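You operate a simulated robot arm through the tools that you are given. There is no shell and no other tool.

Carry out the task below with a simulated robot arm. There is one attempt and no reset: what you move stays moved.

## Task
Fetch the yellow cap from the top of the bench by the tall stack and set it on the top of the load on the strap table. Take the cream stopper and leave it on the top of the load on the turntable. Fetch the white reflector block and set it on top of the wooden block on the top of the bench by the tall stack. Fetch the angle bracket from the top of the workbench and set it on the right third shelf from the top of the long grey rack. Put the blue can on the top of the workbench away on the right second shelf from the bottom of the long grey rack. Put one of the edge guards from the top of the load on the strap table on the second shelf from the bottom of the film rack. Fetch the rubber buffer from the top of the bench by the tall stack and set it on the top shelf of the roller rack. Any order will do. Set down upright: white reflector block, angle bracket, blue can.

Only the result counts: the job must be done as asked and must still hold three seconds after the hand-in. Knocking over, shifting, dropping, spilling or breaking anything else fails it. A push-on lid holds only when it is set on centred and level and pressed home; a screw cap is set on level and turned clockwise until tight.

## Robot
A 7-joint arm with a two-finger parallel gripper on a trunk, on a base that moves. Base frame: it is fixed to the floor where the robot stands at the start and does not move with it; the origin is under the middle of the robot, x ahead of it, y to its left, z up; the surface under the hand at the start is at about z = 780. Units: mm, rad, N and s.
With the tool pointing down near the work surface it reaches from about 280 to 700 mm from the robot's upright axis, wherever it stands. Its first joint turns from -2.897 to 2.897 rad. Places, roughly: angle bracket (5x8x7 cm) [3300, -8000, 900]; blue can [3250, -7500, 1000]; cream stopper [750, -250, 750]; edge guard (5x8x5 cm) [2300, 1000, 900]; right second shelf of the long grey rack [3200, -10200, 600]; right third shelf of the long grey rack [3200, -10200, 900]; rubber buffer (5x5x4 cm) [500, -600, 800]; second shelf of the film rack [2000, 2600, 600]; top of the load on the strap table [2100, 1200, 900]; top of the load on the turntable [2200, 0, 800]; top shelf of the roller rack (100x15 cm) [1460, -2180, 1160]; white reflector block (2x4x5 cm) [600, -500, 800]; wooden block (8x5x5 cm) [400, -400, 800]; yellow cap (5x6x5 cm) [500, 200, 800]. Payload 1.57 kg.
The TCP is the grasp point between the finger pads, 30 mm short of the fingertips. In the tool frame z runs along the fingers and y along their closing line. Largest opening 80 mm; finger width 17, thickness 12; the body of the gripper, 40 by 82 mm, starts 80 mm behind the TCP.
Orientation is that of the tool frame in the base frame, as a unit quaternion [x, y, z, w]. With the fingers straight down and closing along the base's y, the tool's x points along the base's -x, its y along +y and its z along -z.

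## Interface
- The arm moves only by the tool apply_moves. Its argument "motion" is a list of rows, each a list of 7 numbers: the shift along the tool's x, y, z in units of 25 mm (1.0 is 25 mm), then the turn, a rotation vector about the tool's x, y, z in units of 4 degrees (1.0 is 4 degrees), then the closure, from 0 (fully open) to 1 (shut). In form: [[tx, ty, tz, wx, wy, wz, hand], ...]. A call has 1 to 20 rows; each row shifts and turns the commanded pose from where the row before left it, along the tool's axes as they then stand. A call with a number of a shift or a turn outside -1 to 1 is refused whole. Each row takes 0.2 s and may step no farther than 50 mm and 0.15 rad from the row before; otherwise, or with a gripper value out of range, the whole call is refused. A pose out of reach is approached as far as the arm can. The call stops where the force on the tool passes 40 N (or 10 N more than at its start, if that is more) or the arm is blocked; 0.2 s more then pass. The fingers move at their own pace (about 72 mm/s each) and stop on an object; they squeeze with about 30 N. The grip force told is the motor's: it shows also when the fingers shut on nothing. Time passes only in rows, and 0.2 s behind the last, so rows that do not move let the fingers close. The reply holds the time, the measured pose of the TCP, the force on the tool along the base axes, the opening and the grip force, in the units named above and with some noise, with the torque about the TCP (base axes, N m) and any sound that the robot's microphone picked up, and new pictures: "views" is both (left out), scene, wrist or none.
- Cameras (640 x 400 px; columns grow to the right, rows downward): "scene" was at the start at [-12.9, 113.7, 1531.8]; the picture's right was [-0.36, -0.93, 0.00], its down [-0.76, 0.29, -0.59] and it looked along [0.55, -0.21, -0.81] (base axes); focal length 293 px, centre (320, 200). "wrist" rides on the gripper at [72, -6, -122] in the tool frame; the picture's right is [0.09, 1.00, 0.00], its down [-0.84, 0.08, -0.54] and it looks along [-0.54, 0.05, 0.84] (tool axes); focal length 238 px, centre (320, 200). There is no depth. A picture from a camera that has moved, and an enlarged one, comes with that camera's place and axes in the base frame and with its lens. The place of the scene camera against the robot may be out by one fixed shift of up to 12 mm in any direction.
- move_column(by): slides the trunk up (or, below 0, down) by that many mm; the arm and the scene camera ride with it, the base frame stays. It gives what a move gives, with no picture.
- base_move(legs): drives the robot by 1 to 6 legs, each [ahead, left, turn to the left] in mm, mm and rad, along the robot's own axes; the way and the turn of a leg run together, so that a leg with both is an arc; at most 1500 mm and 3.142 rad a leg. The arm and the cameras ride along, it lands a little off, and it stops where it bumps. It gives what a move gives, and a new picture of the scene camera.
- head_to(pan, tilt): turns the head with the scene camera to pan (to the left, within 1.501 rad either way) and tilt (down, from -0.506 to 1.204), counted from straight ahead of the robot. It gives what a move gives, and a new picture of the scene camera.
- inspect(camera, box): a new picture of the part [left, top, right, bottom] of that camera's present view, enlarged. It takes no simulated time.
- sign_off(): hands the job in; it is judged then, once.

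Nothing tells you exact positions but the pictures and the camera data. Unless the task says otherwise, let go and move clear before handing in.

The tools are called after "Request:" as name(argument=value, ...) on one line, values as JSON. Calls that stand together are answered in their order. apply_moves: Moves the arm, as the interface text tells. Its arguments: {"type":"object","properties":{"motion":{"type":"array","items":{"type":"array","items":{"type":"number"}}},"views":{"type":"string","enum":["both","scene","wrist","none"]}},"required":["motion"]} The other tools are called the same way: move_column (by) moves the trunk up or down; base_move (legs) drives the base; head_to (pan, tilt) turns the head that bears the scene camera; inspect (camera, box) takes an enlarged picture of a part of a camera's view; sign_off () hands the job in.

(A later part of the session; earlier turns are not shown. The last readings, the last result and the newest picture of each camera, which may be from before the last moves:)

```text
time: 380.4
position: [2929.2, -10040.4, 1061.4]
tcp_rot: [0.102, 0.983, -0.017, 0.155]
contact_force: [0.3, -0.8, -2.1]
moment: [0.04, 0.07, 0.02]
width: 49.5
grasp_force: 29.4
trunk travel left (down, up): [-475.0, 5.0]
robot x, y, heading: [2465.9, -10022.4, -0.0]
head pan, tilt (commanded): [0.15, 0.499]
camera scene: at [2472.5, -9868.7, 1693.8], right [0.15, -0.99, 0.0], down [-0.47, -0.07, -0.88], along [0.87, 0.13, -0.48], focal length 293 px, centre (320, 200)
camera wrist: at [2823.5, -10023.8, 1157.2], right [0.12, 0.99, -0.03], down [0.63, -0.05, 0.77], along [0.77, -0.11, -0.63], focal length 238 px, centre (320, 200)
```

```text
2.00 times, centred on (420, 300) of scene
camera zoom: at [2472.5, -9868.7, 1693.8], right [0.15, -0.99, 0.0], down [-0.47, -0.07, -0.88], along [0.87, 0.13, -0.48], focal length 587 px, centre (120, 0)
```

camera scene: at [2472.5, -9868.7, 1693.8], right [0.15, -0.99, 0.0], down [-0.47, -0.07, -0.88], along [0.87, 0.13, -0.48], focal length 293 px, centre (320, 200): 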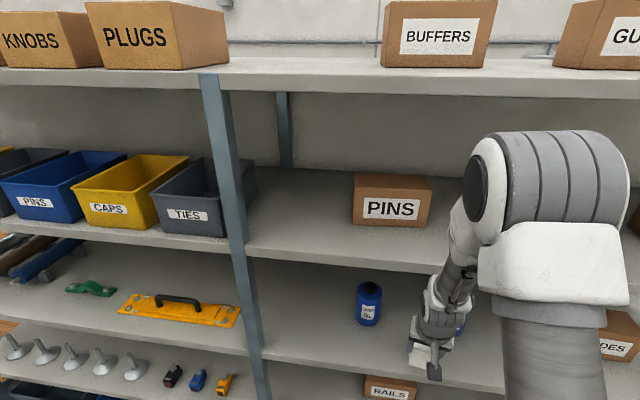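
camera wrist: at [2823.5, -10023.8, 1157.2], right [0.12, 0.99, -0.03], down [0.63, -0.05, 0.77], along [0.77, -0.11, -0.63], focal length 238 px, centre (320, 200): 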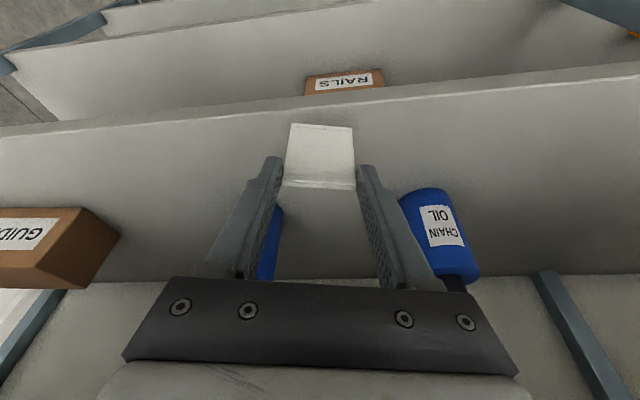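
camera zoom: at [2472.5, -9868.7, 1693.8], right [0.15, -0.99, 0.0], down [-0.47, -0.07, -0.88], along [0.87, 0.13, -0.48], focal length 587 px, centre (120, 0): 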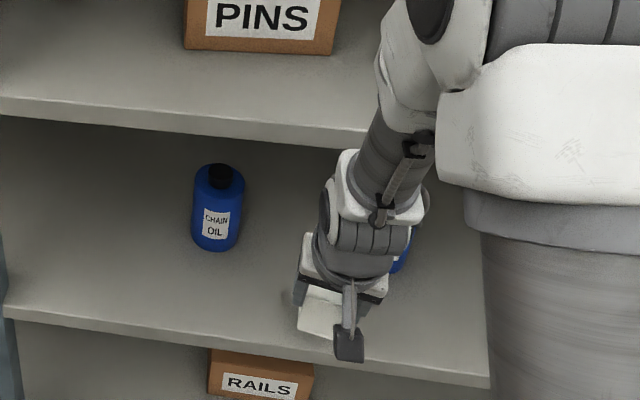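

The shelf edge reads x≈2940 again and everything is clear. I'll move in and down to just above the shelf.

Request:
apply_moves(motion=[[-0.477, 0.14, 0.6, 0, 0, 0, 1], [-0.477, 0.14, 0.6, 0, 0, 0, 1], [0.05, 0, 0.3, 0, 0, 0, 1], [0, 0, 0, 0, 0, 0, 1]], views="both")

Request:
inspect(camera="wrist", box=[220, 60, 420, 210])

```text
time: 381.4
position: [2963.3, -10039.5, 1033.6]
tcp_rot: [0.103, 0.982, -0.017, 0.156]
contact_force: [0.4, -1.0, -2.9]
moment: [0.07, 0.05, 0.01]
width: 49.5
grasp_force: 30.2
trunk travel left (down, up): [-475.0, 5.0]
robot x, y, heading: [2461.0, -10019.8, 0.0]
head pan, tilt (commanded): [0.15, 0.499]
camera scene: at [2472.5, -9868.7, 1693.8], right [0.15, -0.99, 0.0], down [-0.47, -0.07, -0.88], along [0.87, 0.13, -0.48], focal length 293 px, centre (320, 200)
camera wrist: at [2857.3, -10023.7, 1128.6], right [0.12, 0.99, -0.03], down [0.63, -0.05, 0.77], along [0.77, -0.11, -0.63], focal length 238 px, centre (320, 200)
```

scene: 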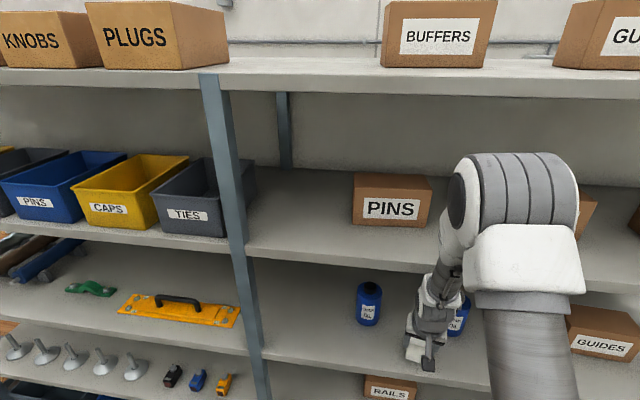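
wrist: 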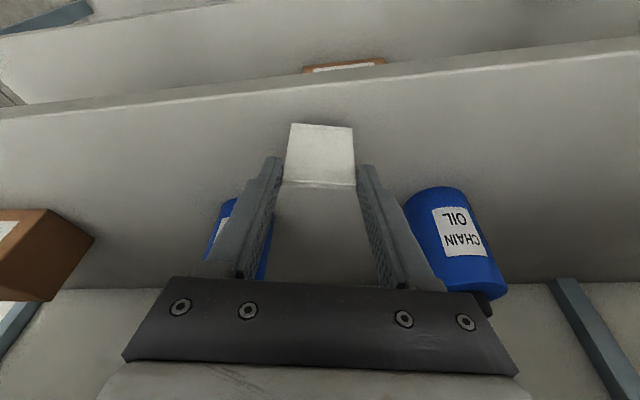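

```text
2.67 times, centred on (320, 135) of wrist
camera zoom: at [2857.3, -10023.7, 1128.6], right [0.12, 0.99, -0.03], down [0.63, -0.05, 0.77], along [0.77, -0.11, -0.63], focal length 636 px, centre (320, 373)
```

zoom: 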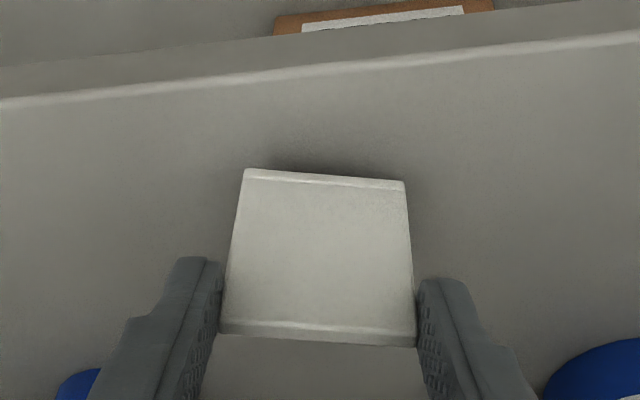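

The shelf top is at z≈946 and the bracket's front edge is about 17 mm inside. I'll move in 10 mm more and lower toward contact.

Request:
apply_moves(motion=[[-0.37, 0.08, 0.12, 0, 0, 0, 1], [0.1, 0, 0.3, 0, 0, 0, 1], [0.1, 0, 0.3, 0, 0, 0, 1], [0, 0, 0, 0, 0, 0, 1]], views="none")

```text
time: 382.4
position: [2972.6, -10040.6, 1018.2]
tcp_rot: [0.103, 0.982, -0.017, 0.156]
contact_force: [-0.9, 0.4, 1.4]
moment: [0.09, -0.16, -0.01]
width: 49.5
grasp_force: 30.3
trunk travel left (down, up): [-475.0, 5.0]
robot x, y, heading: [2464.4, -10019.7, -0.001]
head pan, tilt (commanded): [0.15, 0.499]
```

The far end of the flap touches first (bracket tilted slightly in the grip). I'll lower gently so it seats flat.

Request:
apply_moves(motion=[[0.025, 0, 0.076, 0, 0, 0, 1], [0, 0, 0, 0, 0, 0, 1]], views="wrist")

Request:
inspect(camera="scene", box=[380, 270, 500, 390])

```text
time: 383.0
position: [2972.1, -10039.6, 1018.3]
tcp_rot: [0.102, 0.982, -0.016, 0.158]
contact_force: [-3.2, 2.0, 22.6]
moment: [0.13, 0.16, -0.01]
width: 49.5
grasp_force: 30.3
trunk travel left (down, up): [-475.0, 5.0]
robot x, y, heading: [2463.8, -10025.0, 0.002]
head pan, tilt (commanded): [0.15, 0.499]
camera wrist: at [2866.7, -10023.7, 1112.6], right [0.12, 0.99, -0.03], down [0.63, -0.05, 0.78], along [0.77, -0.11, -0.63], focal length 238 px, centre (320, 200)
```

wrist: 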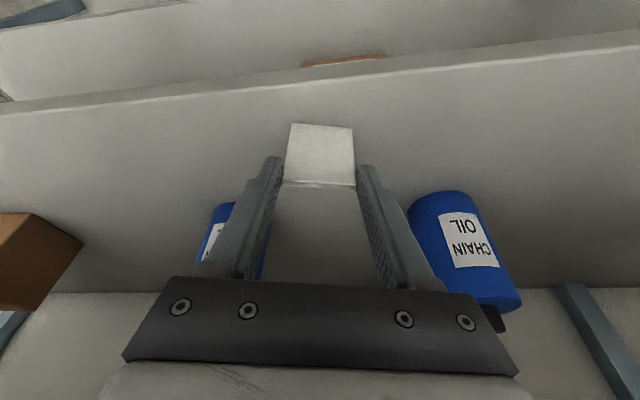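

```text
3.33 times, centred on (440, 330) of scene
camera zoom: at [2470.3, -9868.5, 1694.1], right [0.15, -0.99, 0.0], down [-0.47, -0.07, -0.88], along [0.87, 0.13, -0.48], focal length 978 px, centre (-80, -233)
```

zoom: 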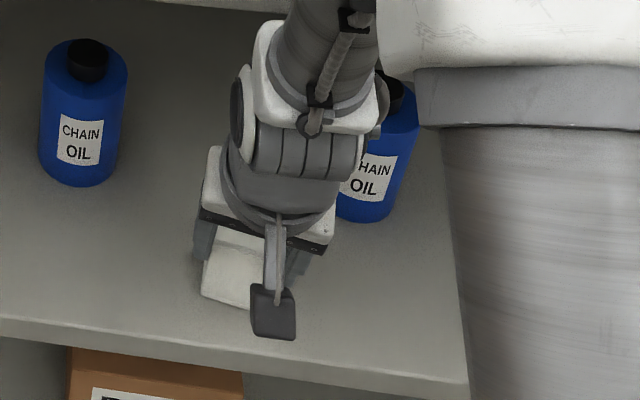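

It's now seated firmly (resultant force near the flap base). I'll ease off, open, and withdraw horizontally straight back.

Request:
apply_moves(motion=[[-0.015, 0, -0.045, 0, 0, 0, 1], [0, 0, 0, 0, 0, 0, 0.35], [0, 0, 0, 0, 0, 0, 0.2], [0, 0, 0, 0, 0, 0, 0], [0, 0, 0, 0, 0, 0, 0], [0.5, 0, -0.16, 0, 0, 0, 0], [0.95, 0, -0.31, 0, 0, 0, 0], [0.95, 0, -0.31, 0, 0, 0, 0], [0.95, 0, -0.31, 0, 0, 0, 0], [0, 0, 0, 0, 0, 0, 0]], views="both")

Request:
inspect(camera="wrist", box=[220, 60, 420, 210])

```text
time: 385.2
position: [2886.6, -10022.6, 1016.9]
tcp_rot: [0.103, 0.982, -0.017, 0.156]
contact_force: [0.5, -0.6, -0.6]
moment: [-0.03, -0.03, 0.0]
width: 79.8
grasp_force: 0.1
trunk travel left (down, up): [-475.0, 5.0]
robot x, y, heading: [2463.4, -10020.9, -0.001]
head pan, tilt (commanded): [0.15, 0.499]
camera scene: at [2472.3, -9868.7, 1693.8], right [0.15, -0.99, 0.0], down [-0.47, -0.07, -0.88], along [0.87, 0.13, -0.48], focal length 293 px, centre (320, 200)
camera wrist: at [2780.7, -10005.4, 1112.6], right [0.12, 0.99, -0.03], down [0.63, -0.05, 0.77], along [0.77, -0.11, -0.63], focal length 238 px, centre (320, 200)
```

scene: 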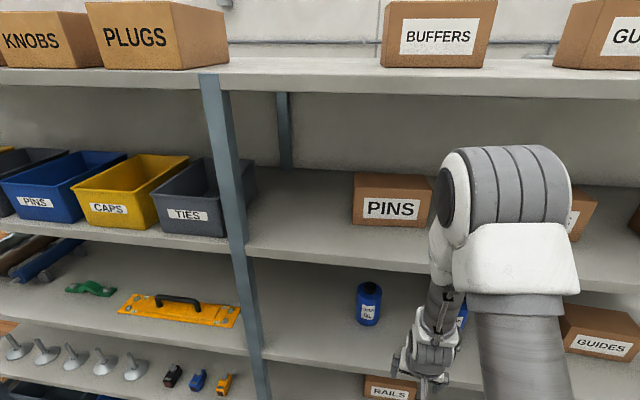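
wrist: 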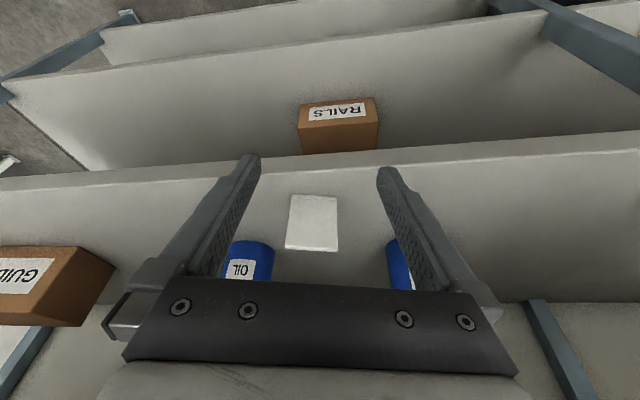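

```text
2.67 times, centred on (320, 135) of wrist
camera zoom: at [2780.7, -10005.4, 1112.6], right [0.12, 0.99, -0.03], down [0.63, -0.05, 0.77], along [0.77, -0.11, -0.63], focal length 636 px, centre (320, 373)
```

zoom: 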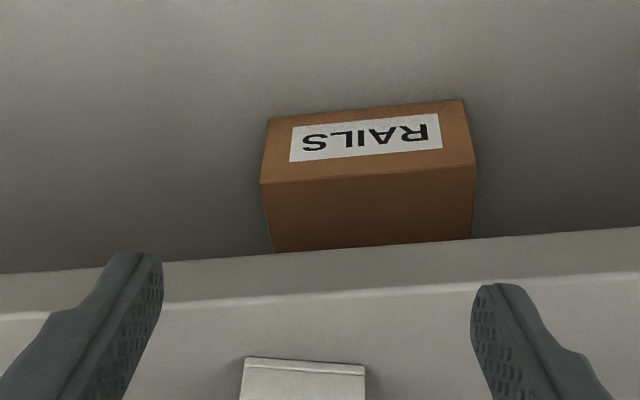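

The bracket stands upright on the right bay's third shelf from the top. Now for the blue can: I'll back off, restore the hand to vertical, and drive back to the workbench.

Request:
base_move(legs=[[-230, 0, 0]])

Request:
apply_moves(motion=[[0, 0, 0, 0, 0.9, 0, 0], [0, 0, 0, 0, 0.9, 0, 0], [0, 0, 0, 0, 0.9, 0, 0], [0, 0, 0, 0, 0.9, 0, 0], [0, 0, 0, 0, 0.9, 0, 0], [0, 0, 0, 0, 0, -1, 0], [0, 0, 0, 0, 0, -1, 0], [0, 0, 0, 0, 0, -1, 0], [0, 0, 0, 0, 0, 0, 0]], views="both")

Request:
inspect(camera="wrist", box=[200, 100, 440, 280])

```text
time: 387.3
position: [2656.1, -10020.5, 1017.8]
tcp_rot: [0.101, 0.982, -0.017, 0.155]
contact_force: [-0.4, 0.7, 0.0]
moment: [0.01, 0.01, 0.01]
width: 79.9
grasp_force: 0.0
trunk travel left (down, up): [-475.0, 5.0]
robot x, y, heading: [2234.1, -10026.2, 0.0]
head pan, tilt (commanded): [0.15, 0.499]
camera scene: at [2241.3, -9868.9, 1693.8], right [0.15, -0.99, 0.0], down [-0.47, -0.07, -0.88], along [0.87, 0.13, -0.48], focal length 293 px, centre (320, 200)
```

scene: 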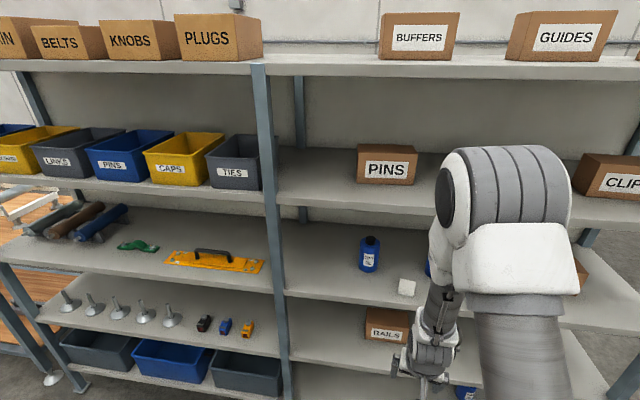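

```text
time: 389.3
position: [2655.6, -10021.6, 1015.8]
tcp_rot: [-0.001, 1.0, 0.0, 0.001]
contact_force: [-0.7, -0.1, 0.0]
moment: [-0.03, 0.0, 0.05]
width: 80.1
grasp_force: 0.1
trunk travel left (down, up): [-475.0, 5.0]
robot x, y, heading: [2232.4, -10020.9, -0.005]
head pan, tilt (commanded): [0.15, 0.499]
camera scene: at [2241.6, -9868.9, 1693.8], right [0.15, -0.99, 0.0], down [-0.47, -0.07, -0.88], along [0.87, 0.13, -0.48], focal length 293 px, centre (320, 200)
camera wrist: at [2583.6, -10027.6, 1140.8], right [-0.1, 1.0, 0.0], down [0.84, 0.08, 0.54], along [0.54, 0.05, -0.84], focal length 238 px, centre (320, 200)
```

scene: 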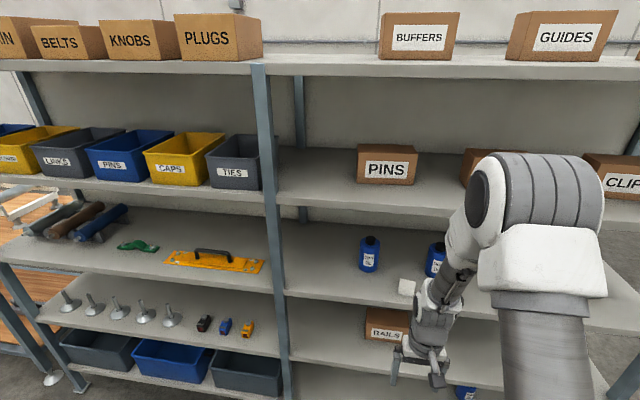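
wrist: 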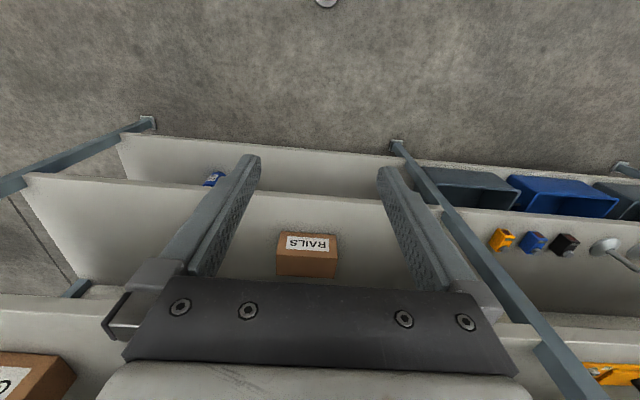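

```text
2.22 times, centred on (320, 190) of wrist
camera zoom: at [2583.6, -10027.6, 1140.8], right [-0.1, 1.0, 0.0], down [0.84, 0.08, 0.54], along [0.54, 0.05, -0.84], focal length 530 px, centre (320, 222)
```

zoom: 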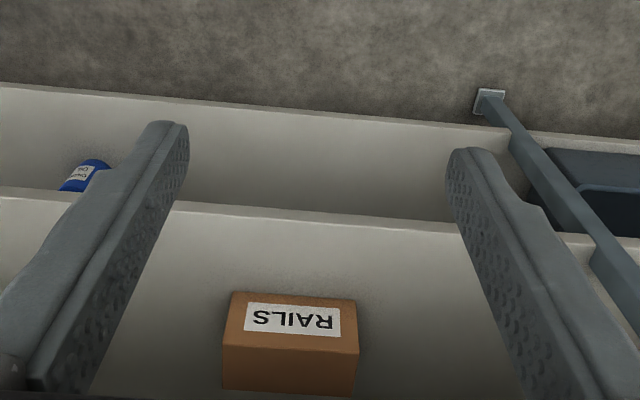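

Request:
inspect(camera="scene", box=[340, 220, 470, 350])

Request:
base_move(legs=[[0, 1400, 0], [0, 1090, 0]])

Request:
head_to(pan=0.0, tilt=0.7)

```text
3.08 times, centred on (405, 285) of scene
camera zoom: at [2241.6, -9868.9, 1693.8], right [0.15, -0.99, 0.0], down [-0.47, -0.07, -0.88], along [0.87, 0.13, -0.48], focal length 902 px, centre (58, -62)
```

zoom: 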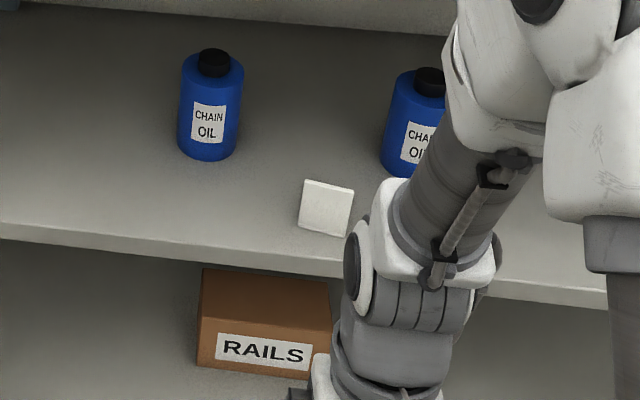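

```text
time: 408.1
position: [2685.2, -7533.0, 1017.9]
tcp_rot: [0.017, 1.0, -0.001, 0.0]
contact_force: [-0.8, 0.6, 0.7]
moment: [0.05, -0.02, 0.02]
width: 80.0
grasp_force: 0.0
trunk travel left (down, up): [-475.0, 5.0]
robot x, y, heading: [2268.5, -7518.9, -0.035]
head pan, tilt (commanded): [0.15, 0.499]
camera scene: at [2278.6, -7366.9, 1693.8], right [0.12, -0.99, 0.0], down [-0.48, -0.06, -0.88], along [0.87, 0.1, -0.48], focal length 293 px, centre (320, 200)
```

scene: 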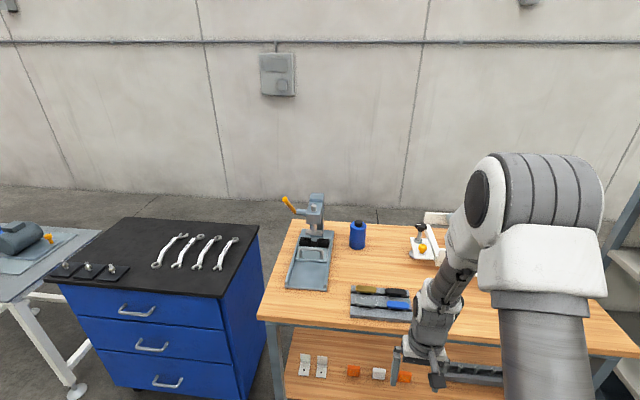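

```text
time: 408.8
position: [2688.2, -7534.3, 1018.4]
tcp_rot: [0.016, 1.0, 0.0, 0.0]
contact_force: [0.3, -0.1, 0.4]
moment: [0.01, 0.02, -0.01]
width: 80.0
grasp_force: 0.0
trunk travel left (down, up): [-475.0, 5.0]
robot x, y, heading: [2265.9, -7521.2, -0.037]
head pan, tilt (commanded): [0.0, 0.7]
camera scene: at [2273.1, -7380.4, 1676.1], right [-0.03, -1.0, 0.0], down [-0.64, 0.02, -0.77], along [0.76, -0.02, -0.64], focal length 293 px, centre (320, 200)
```

scene: 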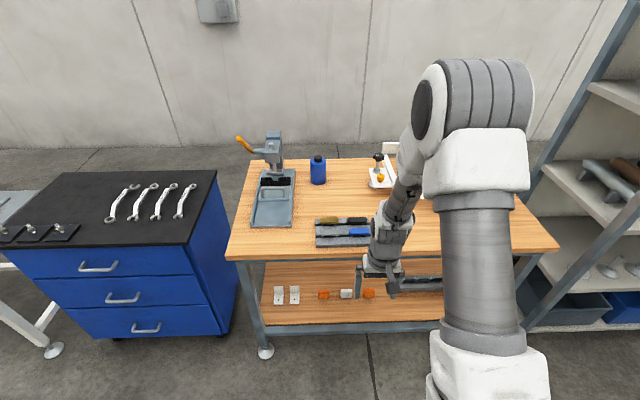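

The bracket stands upright on its shelf. Now the blue can: it stands near (3365,-7400), about 69 mm in diameter and 105 mm to the shoulder. I'll line up the base and drive in to the bench.

Request:
base_move(legs=[[0, 110, 0.036], [335, 0, 0]])

Request:
apply_moves(motion=[[-1, 0, -0.3, 0, 0, 0, 0], [-1, 0, -0.3, 0, 0, 0, 0], [-1, 0, -0.3, 0, 0, 0, 0], [-1, 0, -0.3, 0, 0, 0, 0], [0, 0, 0, 0, 0, 0, 0]], views="both")

```text
time: 412.6
position: [3014.4, -7403.3, 1017.4]
tcp_rot: [-0.008, 1.0, -0.001, -0.001]
contact_force: [-0.3, 0.1, 0.2]
moment: [-0.02, 0.0, 0.03]
width: 80.1
grasp_force: 0.1
trunk travel left (down, up): [-475.0, 5.0]
robot x, y, heading: [2591.8, -7411.3, 0.013]
head pan, tilt (commanded): [0.0, 0.7]
camera scene: at [2592.7, -7269.2, 1676.0], right [0.01, -1.0, 0.0], down [-0.64, -0.01, -0.76], along [0.76, 0.01, -0.64], focal length 293 px, centre (320, 200)
```

scene: 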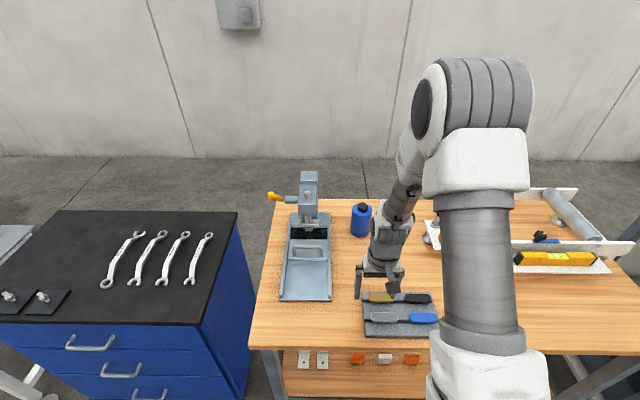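

```text
time: 413.8
position: [3111.9, -7401.0, 1047.8]
tcp_rot: [-0.008, 1.0, -0.001, -0.001]
contact_force: [-0.3, 0.2, -0.3]
moment: [-0.01, -0.05, -0.02]
width: 79.9
grasp_force: 0.0
trunk travel left (down, up): [-475.0, 5.0]
robot x, y, heading: [2590.5, -7411.4, 0.017]
head pan, tilt (commanded): [0.0, 0.7]
camera scene: at [2592.5, -7269.2, 1676.1], right [0.01, -1.0, 0.0], down [-0.64, -0.01, -0.76], along [0.76, 0.01, -0.64], focal length 293 px, centre (320, 200)
camera wrist: at [3039.5, -7407.7, 1170.4], right [-0.11, 0.99, 0.0], down [0.84, 0.09, 0.54], along [0.54, 0.06, -0.84], focal length 238 px, centre (320, 200)
```

scene: 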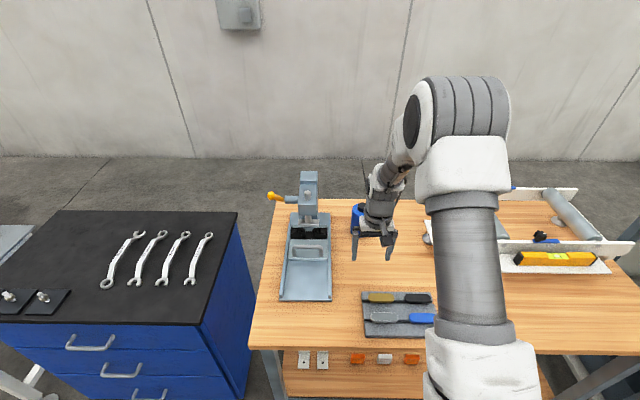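
wrist: 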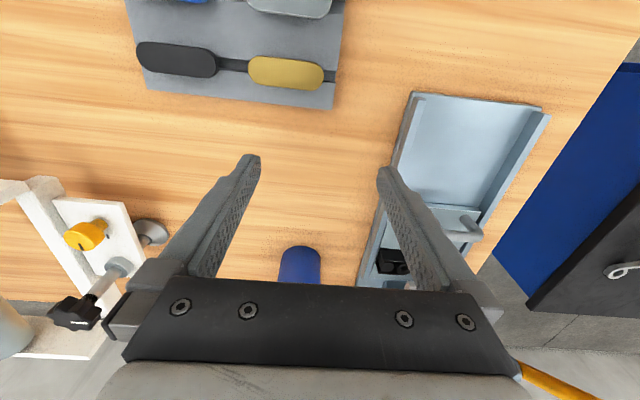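

The can's centre is near (3362,-7410). I'll tilt the hand 48° forward here, then check the view.

Request:
apply_moves(motion=[[0, 0, 0, 0, -1, 0, 0], [0, 0, 0, 0, -1, 0, 0], [0, 0, 0, 0, -1, 0, 0], [0, 0, 0, 0, -1, 0, 0], [0, 0, 0, 0, -1, 0, 0], [0, 0, 0, 0, -1, 0, 0], [0, 0, 0, 0, -1, 0, 0], [0, 0, 0, 0, -1, 0, 0], [0, 0, 0, 0, -1, 0, 0], [0, 0, 0, 0, -1, 0, 0], [0, 0, 0, 0, -1, 0, 0], [0, 0, 0, 0, -1, 0, 0], [0, 0, 0, 0, 0, 0, 0]], views="both")

Request:
inspect(camera="wrist", box=[220, 40, 420, 200])

```text
time: 416.6
position: [3112.8, -7402.0, 1047.9]
tcp_rot: [-0.008, 0.914, 0.003, 0.407]
contact_force: [0.5, -0.6, -0.4]
moment: [0.01, 0.03, 0.0]
width: 79.9
grasp_force: 0.1
trunk travel left (down, up): [-475.0, 5.0]
robot x, y, heading: [2587.4, -7406.9, 0.016]
head pan, tilt (commanded): [0.0, 0.7]
camera scene: at [2592.5, -7269.2, 1676.1], right [0.01, -1.0, 0.0], down [-0.64, -0.01, -0.76], along [0.76, 0.01, -0.64], focal length 293 px, centre (320, 200)
camera wrist: at [2973.9, -7409.0, 1076.6], right [-0.08, 0.99, -0.07], down [0.16, 0.08, 0.98], along [0.98, 0.07, -0.16], focal length 238 px, centre (320, 200)
```

scene: 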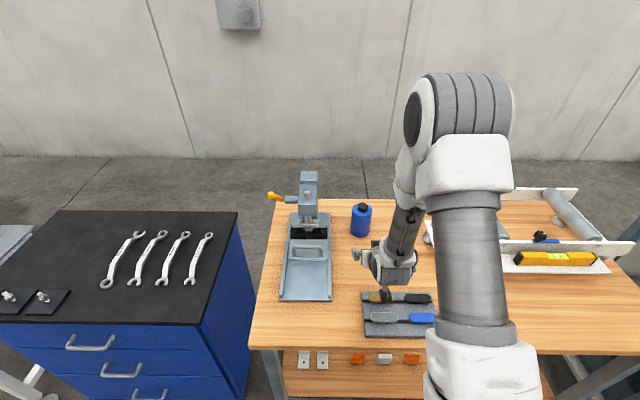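
wrist: 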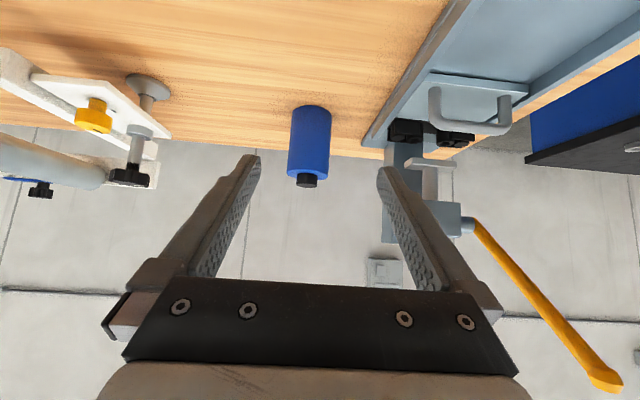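

```text
2.50 times, centred on (320, 120) of wrist
camera zoom: at [2973.9, -7409.0, 1076.6], right [-0.08, 0.99, -0.07], down [0.16, 0.08, 0.98], along [0.98, 0.07, -0.16], focal length 596 px, centre (320, 400)
```

zoom: 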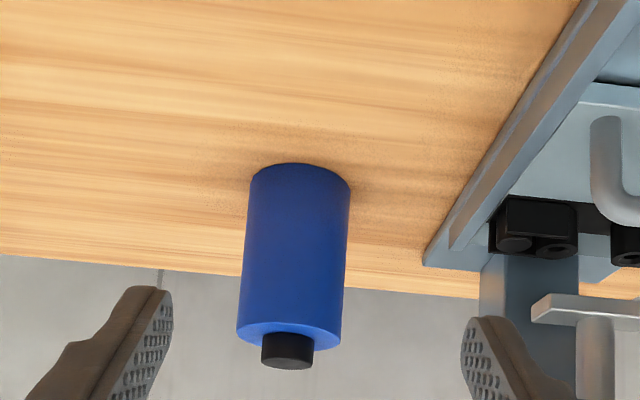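

The can is centred near (3358,-7405), diameter about 66 mm. I'll move to a pre-grasp point on the tool axis and verify the lateral alignment.

Request:
apply_moves(motion=[[-0.494, -0.051, 0.942, 0, 0, 0, 0], [-0.494, -0.051, 0.942, 0, 0, 0, 0], [-0.494, -0.051, 0.942, 0, 0, 0, 0], [-0.494, -0.051, 0.942, 0, 0, 0, 0], [-0.494, -0.051, 0.942, 0, 0, 0, 0], [-0.494, -0.051, 0.942, 0, 0, 0, 0], [0, 0, 0, 0, 0, 0, 0]], views="both")

Request:
inspect(camera="wrist", box=[220, 60, 420, 220])

```text
time: 418.2
position: [3265.8, -7406.0, 1006.3]
tcp_rot: [-0.008, 0.913, 0.003, 0.407]
contact_force: [0.2, 0.0, -0.6]
moment: [-0.02, 0.04, 0.0]
width: 80.1
grasp_force: 0.1
trunk travel left (down, up): [-475.0, 5.0]
robot x, y, heading: [2592.0, -7405.9, 0.016]
head pan, tilt (commanded): [0.0, 0.7]
camera scene: at [2592.5, -7269.2, 1676.1], right [0.01, -1.0, 0.0], down [-0.64, -0.01, -0.76], along [0.76, 0.01, -0.64], focal length 293 px, centre (320, 200)
camera wrist: at [3127.8, -7414.1, 1036.1], right [-0.08, 0.99, -0.07], down [0.16, 0.08, 0.98], along [0.98, 0.07, -0.16], focal length 238 px, centre (320, 200)
```

scene: 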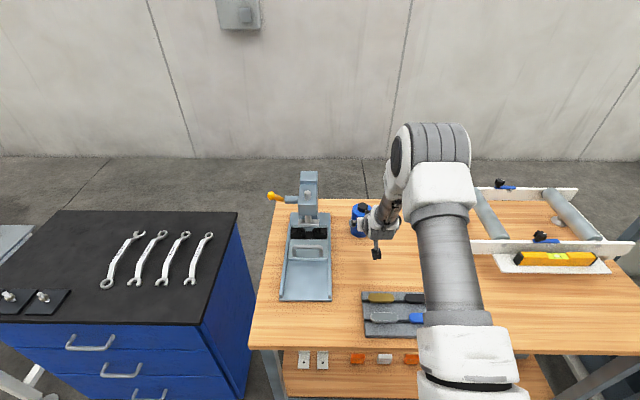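
wrist: 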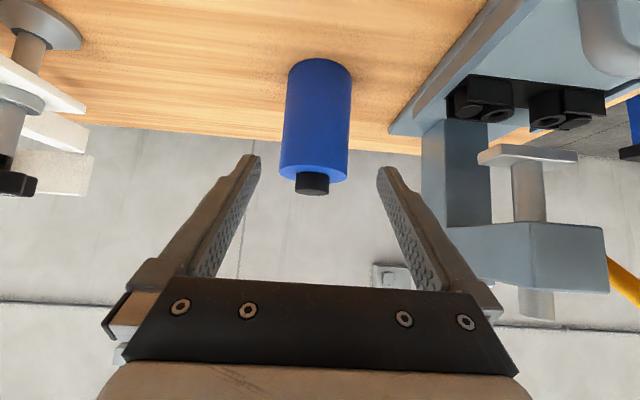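

```text
2.50 times, centred on (320, 140) of wrist
camera zoom: at [3127.8, -7414.1, 1036.1], right [-0.08, 0.99, -0.07], down [0.16, 0.08, 0.98], along [0.98, 0.07, -0.16], focal length 596 px, centre (320, 350)
```

zoom: 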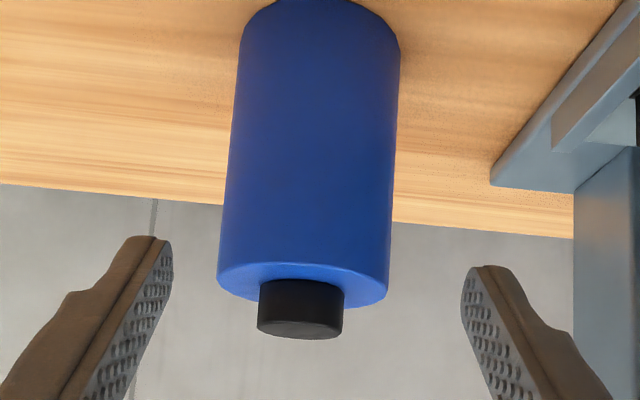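

The can is about 3 mm to the right of the hand's centre line; its axis is near (3347,-7409). I'll correct and advance halfway along the tool axis.

Request:
apply_moves(motion=[[0.03, -0.14, 0.5, 0, 0, 0, 0], [0.03, 0, 0.7, 0, 0, 0, 0], [0.03, 0, 0.7, 0, 0, 0, 0], [0.03, 0, 0.6, 0, 0, 0, 0], [0, 0, 0, 0, 0, 0, 0]], views="both")

Request:
inspect(camera="scene", box=[280, 160, 440, 280])

```text
time: 419.4
position: [3310.6, -7408.6, 962.5]
tcp_rot: [-0.007, 0.914, 0.002, 0.407]
contact_force: [0.1, 0.1, -0.6]
moment: [0.04, -0.01, -0.01]
width: 80.3
grasp_force: 0.1
trunk travel left (down, up): [-475.0, 5.0]
robot x, y, heading: [2589.8, -7409.1, 0.017]
head pan, tilt (commanded): [0.0, 0.7]
camera scene: at [2592.5, -7269.2, 1676.1], right [0.01, -1.0, 0.0], down [-0.64, -0.01, -0.76], along [0.76, 0.01, -0.64], focal length 293 px, centre (320, 200)
camera wrist: at [3172.3, -7417.1, 992.2], right [-0.08, 0.99, -0.07], down [0.16, 0.08, 0.98], along [0.98, 0.07, -0.16], focal length 238 px, centre (320, 200)
```

scene: 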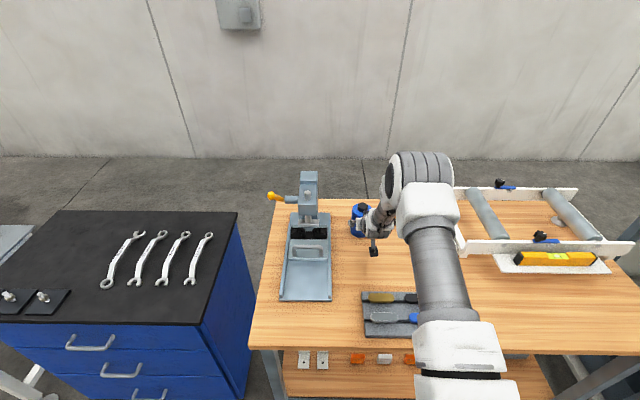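
wrist: 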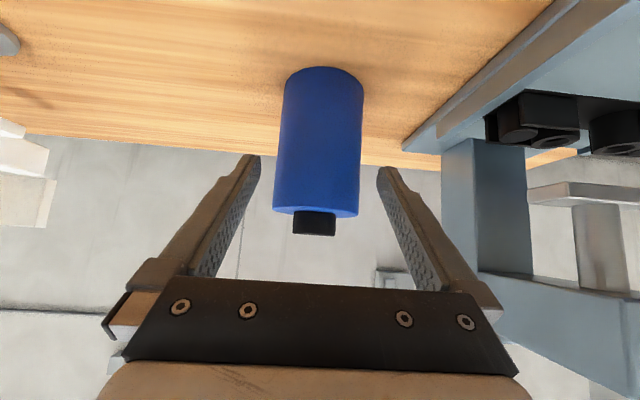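

```text
3.33 times, centred on (360, 220) of scene
camera zoom: at [2592.5, -7269.2, 1676.1], right [0.01, -1.0, 0.0], down [-0.64, -0.01, -0.76], along [0.76, 0.01, -0.64], focal length 978 px, centre (187, 133)
```

zoom: 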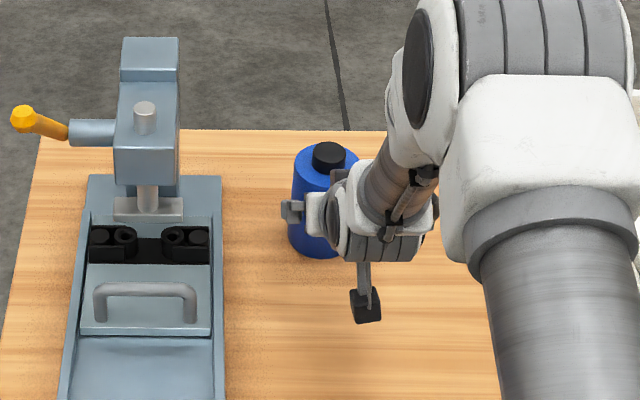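

Centred within about 1 mm. I'll advance the rest of the way and close on the can.

Request:
apply_moves(motion=[[0.02, 0, 0.6, 0, 0, 0, 0], [0.02, 0, 0.6, 0, 0, 0, 0], [0.02, 0, 0.6, 0, 0, 0, 0], [0, 0, 0.32, 0, 0, 0, 0], [0, 0, 0, 0, 0, 0, 0]], views="wrist")

```text
time: 420.6
position: [3350.5, -7407.7, 926.3]
tcp_rot: [-0.008, 0.913, 0.003, 0.407]
contact_force: [-1.1, 0.3, -0.8]
moment: [0.0, 0.02, 0.01]
width: 79.8
grasp_force: 0.0
trunk travel left (down, up): [-475.0, 5.0]
robot x, y, heading: [2592.3, -7411.4, 0.014]
head pan, tilt (commanded): [0.0, 0.7]
camera wrist: at [3210.9, -7416.7, 956.9], right [-0.08, 0.99, -0.07], down [0.16, 0.08, 0.98], along [0.98, 0.07, -0.16], focal length 238 px, centre (320, 200)
```

wrist: 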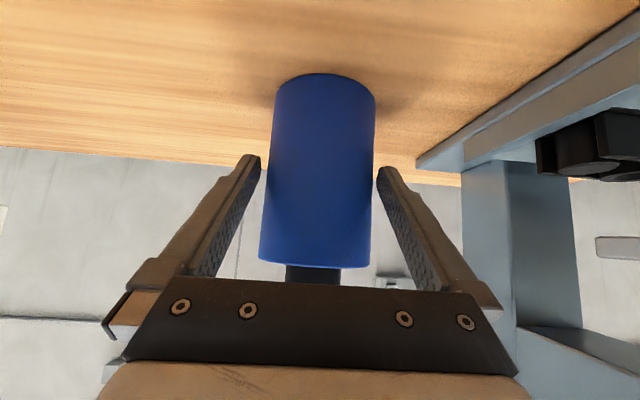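

Request:
apply_moves(motion=[[0, 0, 0, 0, 0, 0, 0.15], [0, 0, 0, 0, 0, 0, 0.4], [0, 0, 0, 0, 0, 0, 0.8], [0, 0, 0, 0, 0, 0, 1], [0, 0, 0, 0, 0, 0, 1], [0, 0, 0, 0, 0, 0, 1]], views="wrist")

```text
time: 422.0
position: [3349.2, -7408.6, 926.6]
tcp_rot: [-0.008, 0.914, 0.003, 0.407]
contact_force: [0.1, 0.1, -0.6]
moment: [0.21, -0.02, -0.01]
width: 70.9
grasp_force: 30.1
trunk travel left (down, up): [-475.0, 5.0]
robot x, y, heading: [2590.7, -7409.6, 0.013]
head pan, tilt (commanded): [0.0, 0.7]
camera wrist: at [3210.9, -7416.5, 956.9], right [-0.08, 0.99, -0.07], down [0.16, 0.08, 0.98], along [0.98, 0.07, -0.16], focal length 238 px, centre (320, 200)
```

wrist: 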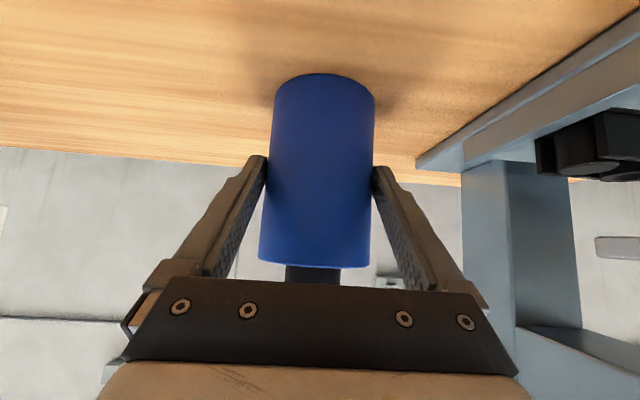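

The can is gripped (70.9 mm). I'll lift it straight up and look.

Request:
apply_moves(motion=[[-0.25, 0, -0.22, 0, 0, 0, 1], [-0.744, 0, -0.671, 0, 0, 0, 1], [-0.744, 0, -0.671, 0, 0, 0, 1], [-0.744, 0, -0.671, 0, 0, 0, 1], [-0.744, 0, -0.671, 0, 0, 0, 1], [0, 0, 0, 0, 0, 0, 1]], views="both")

```text
time: 423.4
position: [3350.4, -7408.3, 1035.7]
tcp_rot: [-0.008, 0.914, 0.003, 0.407]
contact_force: [0.1, 1.0, -3.9]
moment: [0.01, 0.09, -0.02]
width: 70.8
grasp_force: 30.1
trunk travel left (down, up): [-475.0, 5.0]
robot x, y, heading: [2589.5, -7410.4, 0.013]
head pan, tilt (commanded): [0.0, 0.7]
camera scene: at [2593.0, -7269.2, 1676.0], right [0.01, -1.0, 0.0], down [-0.64, -0.01, -0.76], along [0.76, 0.01, -0.64], focal length 293 px, centre (320, 200)
camera wrist: at [3212.1, -7416.5, 1065.0], right [-0.08, 0.99, -0.07], down [0.16, 0.08, 0.98], along [0.98, 0.07, -0.16], focal length 238 px, centre (320, 200)
```

scene: 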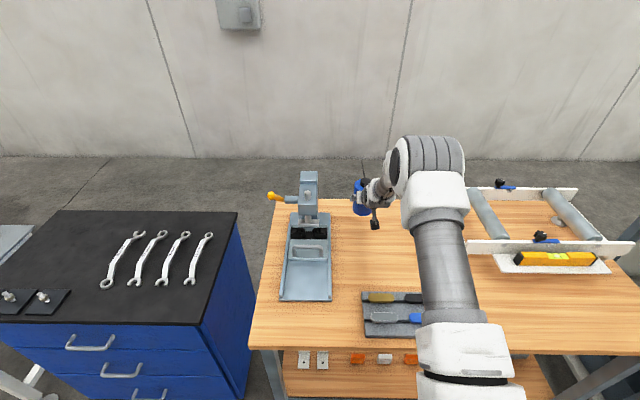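
wrist: 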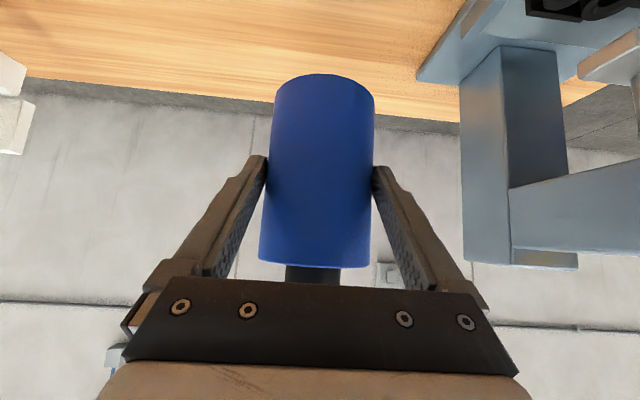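

The can is firmly held with no slip. I'll retract the arm and drive back to the rack's right bay.

Request:
apply_moves(motion=[[0.671, 0, -0.744, 0, 0, 0, 1], [0.671, 0, -0.744, 0, 0, 0, 1], [0.671, 0, -0.744, 0, 0, 0, 1], [0.671, 0, -0.744, 0, 0, 0, 1], [0.671, 0, -0.744, 0, 0, 0, 1], [0.671, 0, -0.744, 0, 0, 0, 1], [0.671, 0, -0.744, 0, 0, 0, 1], [0.671, 0, -0.744, 0, 0, 0, 1], [0.671, 0, -0.744, 0, 0, 0, 1], [0.671, 0, -0.744, 0, 0, 0, 1], [0, 0, 0, 0, 0, 0, 1]], views="none")

Request:
base_move(legs=[[-360, 0, -0.013], [0, -1300, 0], [0, -1150, 0]])

Request:
move_column(by=-440)

Request:
head_to(pan=0.1, tilt=0.6)

```text
time: 425.8
position: [3099.5, -7412.2, 1035.0]
tcp_rot: [-0.008, 0.914, 0.002, 0.406]
contact_force: [-0.1, -0.7, -4.4]
moment: [-0.02, 0.12, 0.04]
width: 71.0
grasp_force: 29.8
trunk travel left (down, up): [-475.0, 5.0]
robot x, y, heading: [2594.3, -7407.2, 0.019]
head pan, tilt (commanded): [0.0, 0.7]
```

```text
time: 446.6
position: [2718.8, -9865.5, 1033.6]
tcp_rot: [0.005, 0.914, -0.003, 0.407]
contact_force: [-1.0, -0.1, -5.3]
moment: [0.01, 0.1, 0.0]
width: 70.9
grasp_force: 30.4
trunk travel left (down, up): [-475.0, 5.0]
robot x, y, heading: [2214.7, -9850.9, -0.011]
head pan, tilt (commanded): [0.0, 0.7]
camera scene: at [2216.7, -9709.9, 1676.0], right [-0.01, -1.0, 0.0], down [-0.64, 0.01, -0.76], along [0.76, -0.01, -0.64], focal length 293 px, centre (320, 200)
```

scene: 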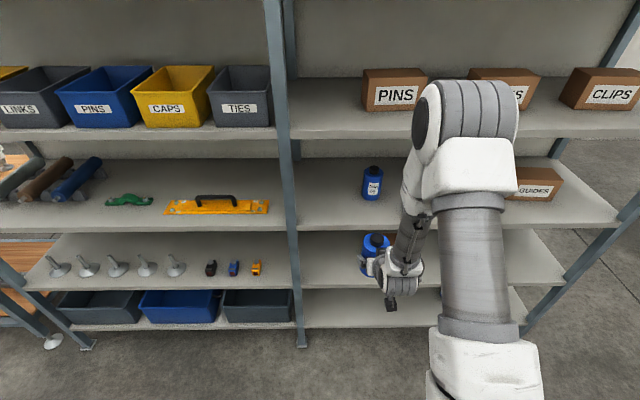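

```text
refused: -440 is not a number from -400 to 400
```

```text
time: 447.3
position: [2719.2, -9866.0, 1034.4]
tcp_rot: [0.006, 0.914, -0.004, 0.407]
contact_force: [0.1, 0.7, -4.6]
moment: [0.02, 0.13, -0.02]
width: 70.9
grasp_force: 30.2
trunk travel left (down, up): [-475.0, 5.0]
robot x, y, heading: [2208.0, -9848.1, -0.008]
head pan, tilt (commanded): [0.099, 0.6]
camera scene: at [2219.8, -9701.2, 1684.6], right [0.09, -1.0, 0.0], down [-0.56, -0.05, -0.82], along [0.82, 0.07, -0.57], focal length 293 px, centre (320, 200)
```

scene: 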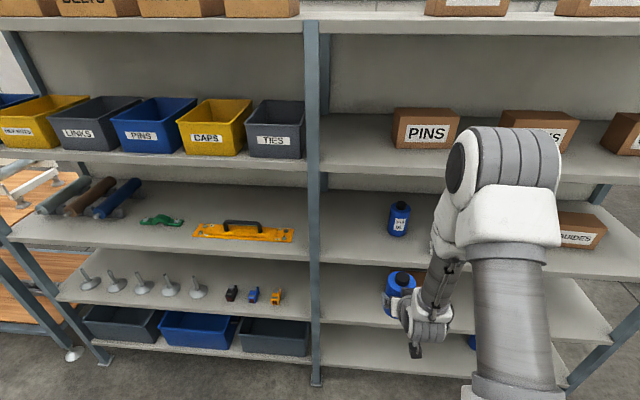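

I'm back at the right bay, with free space on the second shelf from the bottom left of the RAILS box (around y≈-9820). I'll lower the trunk to bring the can to that shelf's level.

Request:
move_column(by=-320)

Request:
head_to(pan=0.1, tilt=0.55)

Request:
inspect(camera="wrist", box=[0, 0, 640, 400])

```text
time: 450.4
position: [2719.8, -9866.0, 714.0]
tcp_rot: [0.005, 0.914, -0.004, 0.406]
contact_force: [-0.3, -0.6, -3.9]
moment: [-0.02, 0.11, -0.01]
width: 70.8
grasp_force: 30.1
trunk travel left (down, up): [-155.0, 325.0]
robot x, y, heading: [2211.1, -9849.0, -0.008]
head pan, tilt (commanded): [0.099, 0.6]
```

```text
time: 451.1
position: [2718.6, -9865.9, 714.3]
tcp_rot: [0.005, 0.913, -0.004, 0.407]
contact_force: [0.2, 0.3, -3.4]
moment: [0.04, 0.12, -0.01]
width: 70.9
grasp_force: 29.8
trunk travel left (down, up): [-155.0, 325.0]
robot x, y, heading: [2210.0, -9848.1, -0.005]
head pan, tilt (commanded): [0.099, 0.55]
camera scene: at [2221.1, -9701.0, 1369.2], right [0.09, -1.0, 0.0], down [-0.52, -0.05, -0.85], along [0.85, 0.08, -0.52], focal length 293 px, centre (320, 200)
```

scene: 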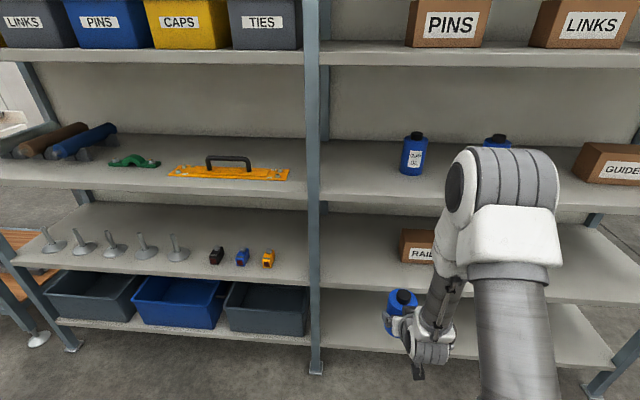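

```text
1.00 times, centred on (320, 200) of wrist (not enlarged: the box is as wide or as high as the picture)
camera zoom: at [2580.0, -9870.6, 743.9], right [-0.05, 1.0, -0.07], down [0.16, 0.08, 0.98], along [0.99, 0.04, -0.16], focal length 238 px, centre (320, 200)
```

zoom: 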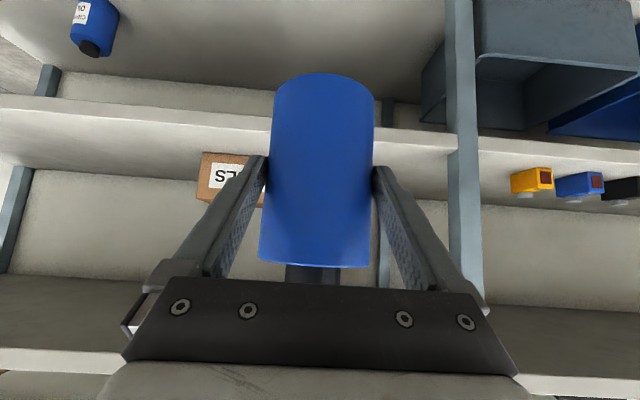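

The shelf top is at z≈582 with its front edge at x≈2944; the RAILS box starts at y≈-9922 and the post is near -9635. I'll place the can near (3000,-9800). Driving 200 mm closer.

Request:
base_move(legs=[[190, 55, 0.007]])

Request:
inspect(camera="wrist", box=[0, 0, 640, 400])

```text
time: 453.0
position: [2909.4, -9808.3, 715.4]
tcp_rot: [0.001, 0.914, -0.002, 0.406]
contact_force: [0.0, -0.3, -4.0]
moment: [0.02, 0.09, 0.0]
width: 70.8
grasp_force: 30.4
trunk travel left (down, up): [-155.0, 325.0]
robot x, y, heading: [2404.3, -9796.7, -0.003]
head pan, tilt (commanded): [0.099, 0.55]
camera scene: at [2410.8, -9647.4, 1369.2], right [0.1, -1.0, 0.0], down [-0.52, -0.05, -0.85], along [0.85, 0.08, -0.52], focal length 293 px, centre (320, 200)
```

scene: 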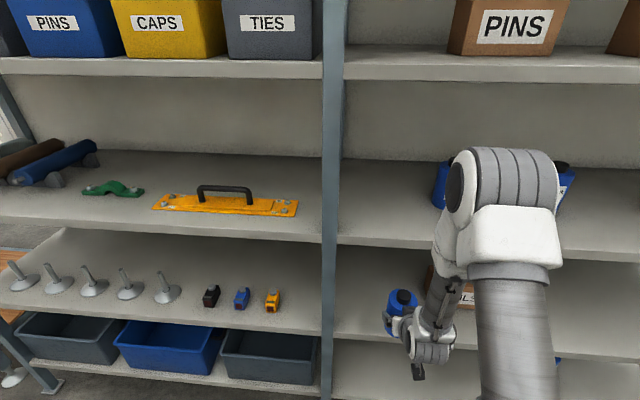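

```text
1.00 times, centred on (320, 200) of wrist (not enlarged: the box is as wide or as high as the picture)
camera zoom: at [2771.0, -9814.4, 744.0], right [-0.06, 1.0, -0.07], down [0.16, 0.08, 0.98], along [0.99, 0.05, -0.16], focal length 238 px, centre (320, 200)
```

zoom: 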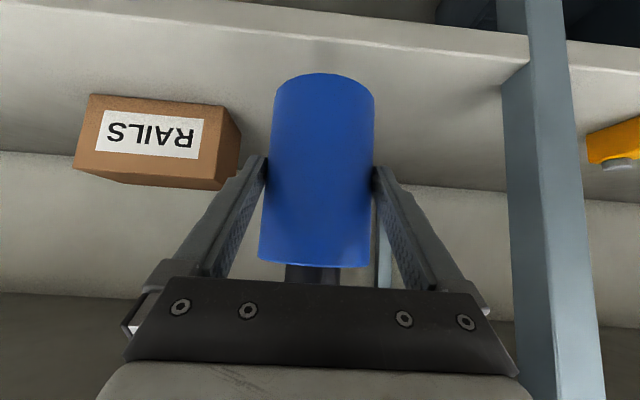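

Everything is clear. I'll move the can in over the shelf at this height.

Request:
apply_moves(motion=[[-0.59, 0.05, 0.654, 0, 0, 0, 1], [-0.59, 0.05, 0.654, 0, 0, 0, 1], [-0.59, 0.05, 0.654, 0, 0, 0, 1], [-0.59, 0.05, 0.654, 0, 0, 0, 1], [0, 0, 0, 0, 0, 0, 1]], views="both")

Request:
inspect(camera="scene", box=[330, 220, 510, 400])

```text
time: 454.2
position: [2997.5, -9803.2, 713.5]
tcp_rot: [0.002, 0.914, -0.002, 0.406]
contact_force: [0.2, 0.1, -5.1]
moment: [-0.03, 0.11, -0.02]
width: 70.7
grasp_force: 29.5
trunk travel left (down, up): [-155.0, 325.0]
robot x, y, heading: [2401.5, -9797.4, -0.005]
head pan, tilt (commanded): [0.099, 0.55]
camera scene: at [2410.9, -9647.4, 1369.2], right [0.1, -1.0, 0.0], down [-0.52, -0.05, -0.85], along [0.85, 0.08, -0.52], focal length 293 px, centre (320, 200)
camera wrist: at [2858.8, -9808.8, 743.3], right [-0.06, 1.0, -0.07], down [0.16, 0.08, 0.98], along [0.99, 0.05, -0.16], focal length 238 px, centre (320, 200)
```

scene: 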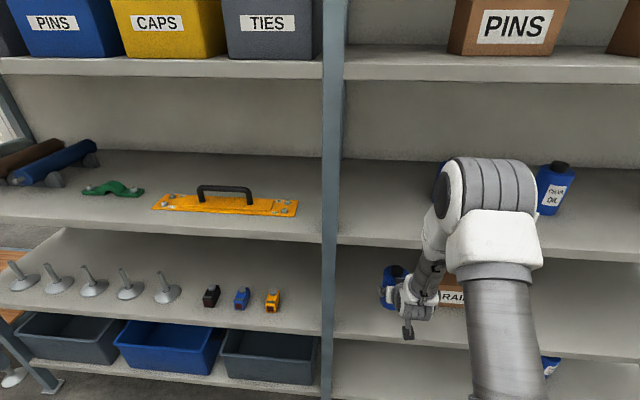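
wrist: 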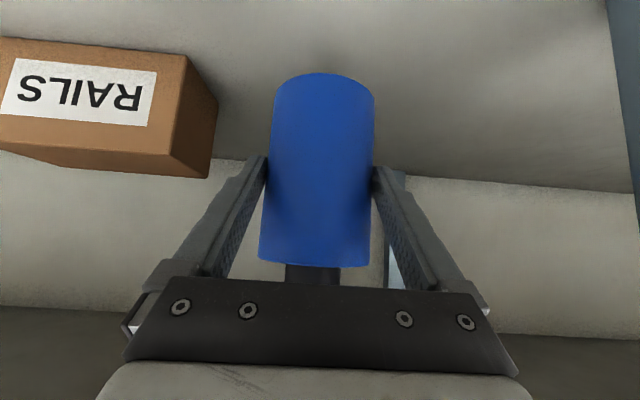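

```text
2.22 times, centred on (420, 310) of scene
camera zoom: at [2410.9, -9647.4, 1369.2], right [0.1, -1.0, 0.0], down [-0.52, -0.05, -0.85], along [0.85, 0.08, -0.52], focal length 652 px, centre (98, -44)
```

zoom: 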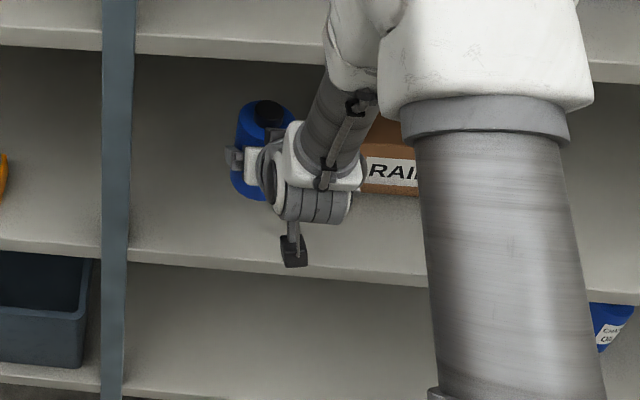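

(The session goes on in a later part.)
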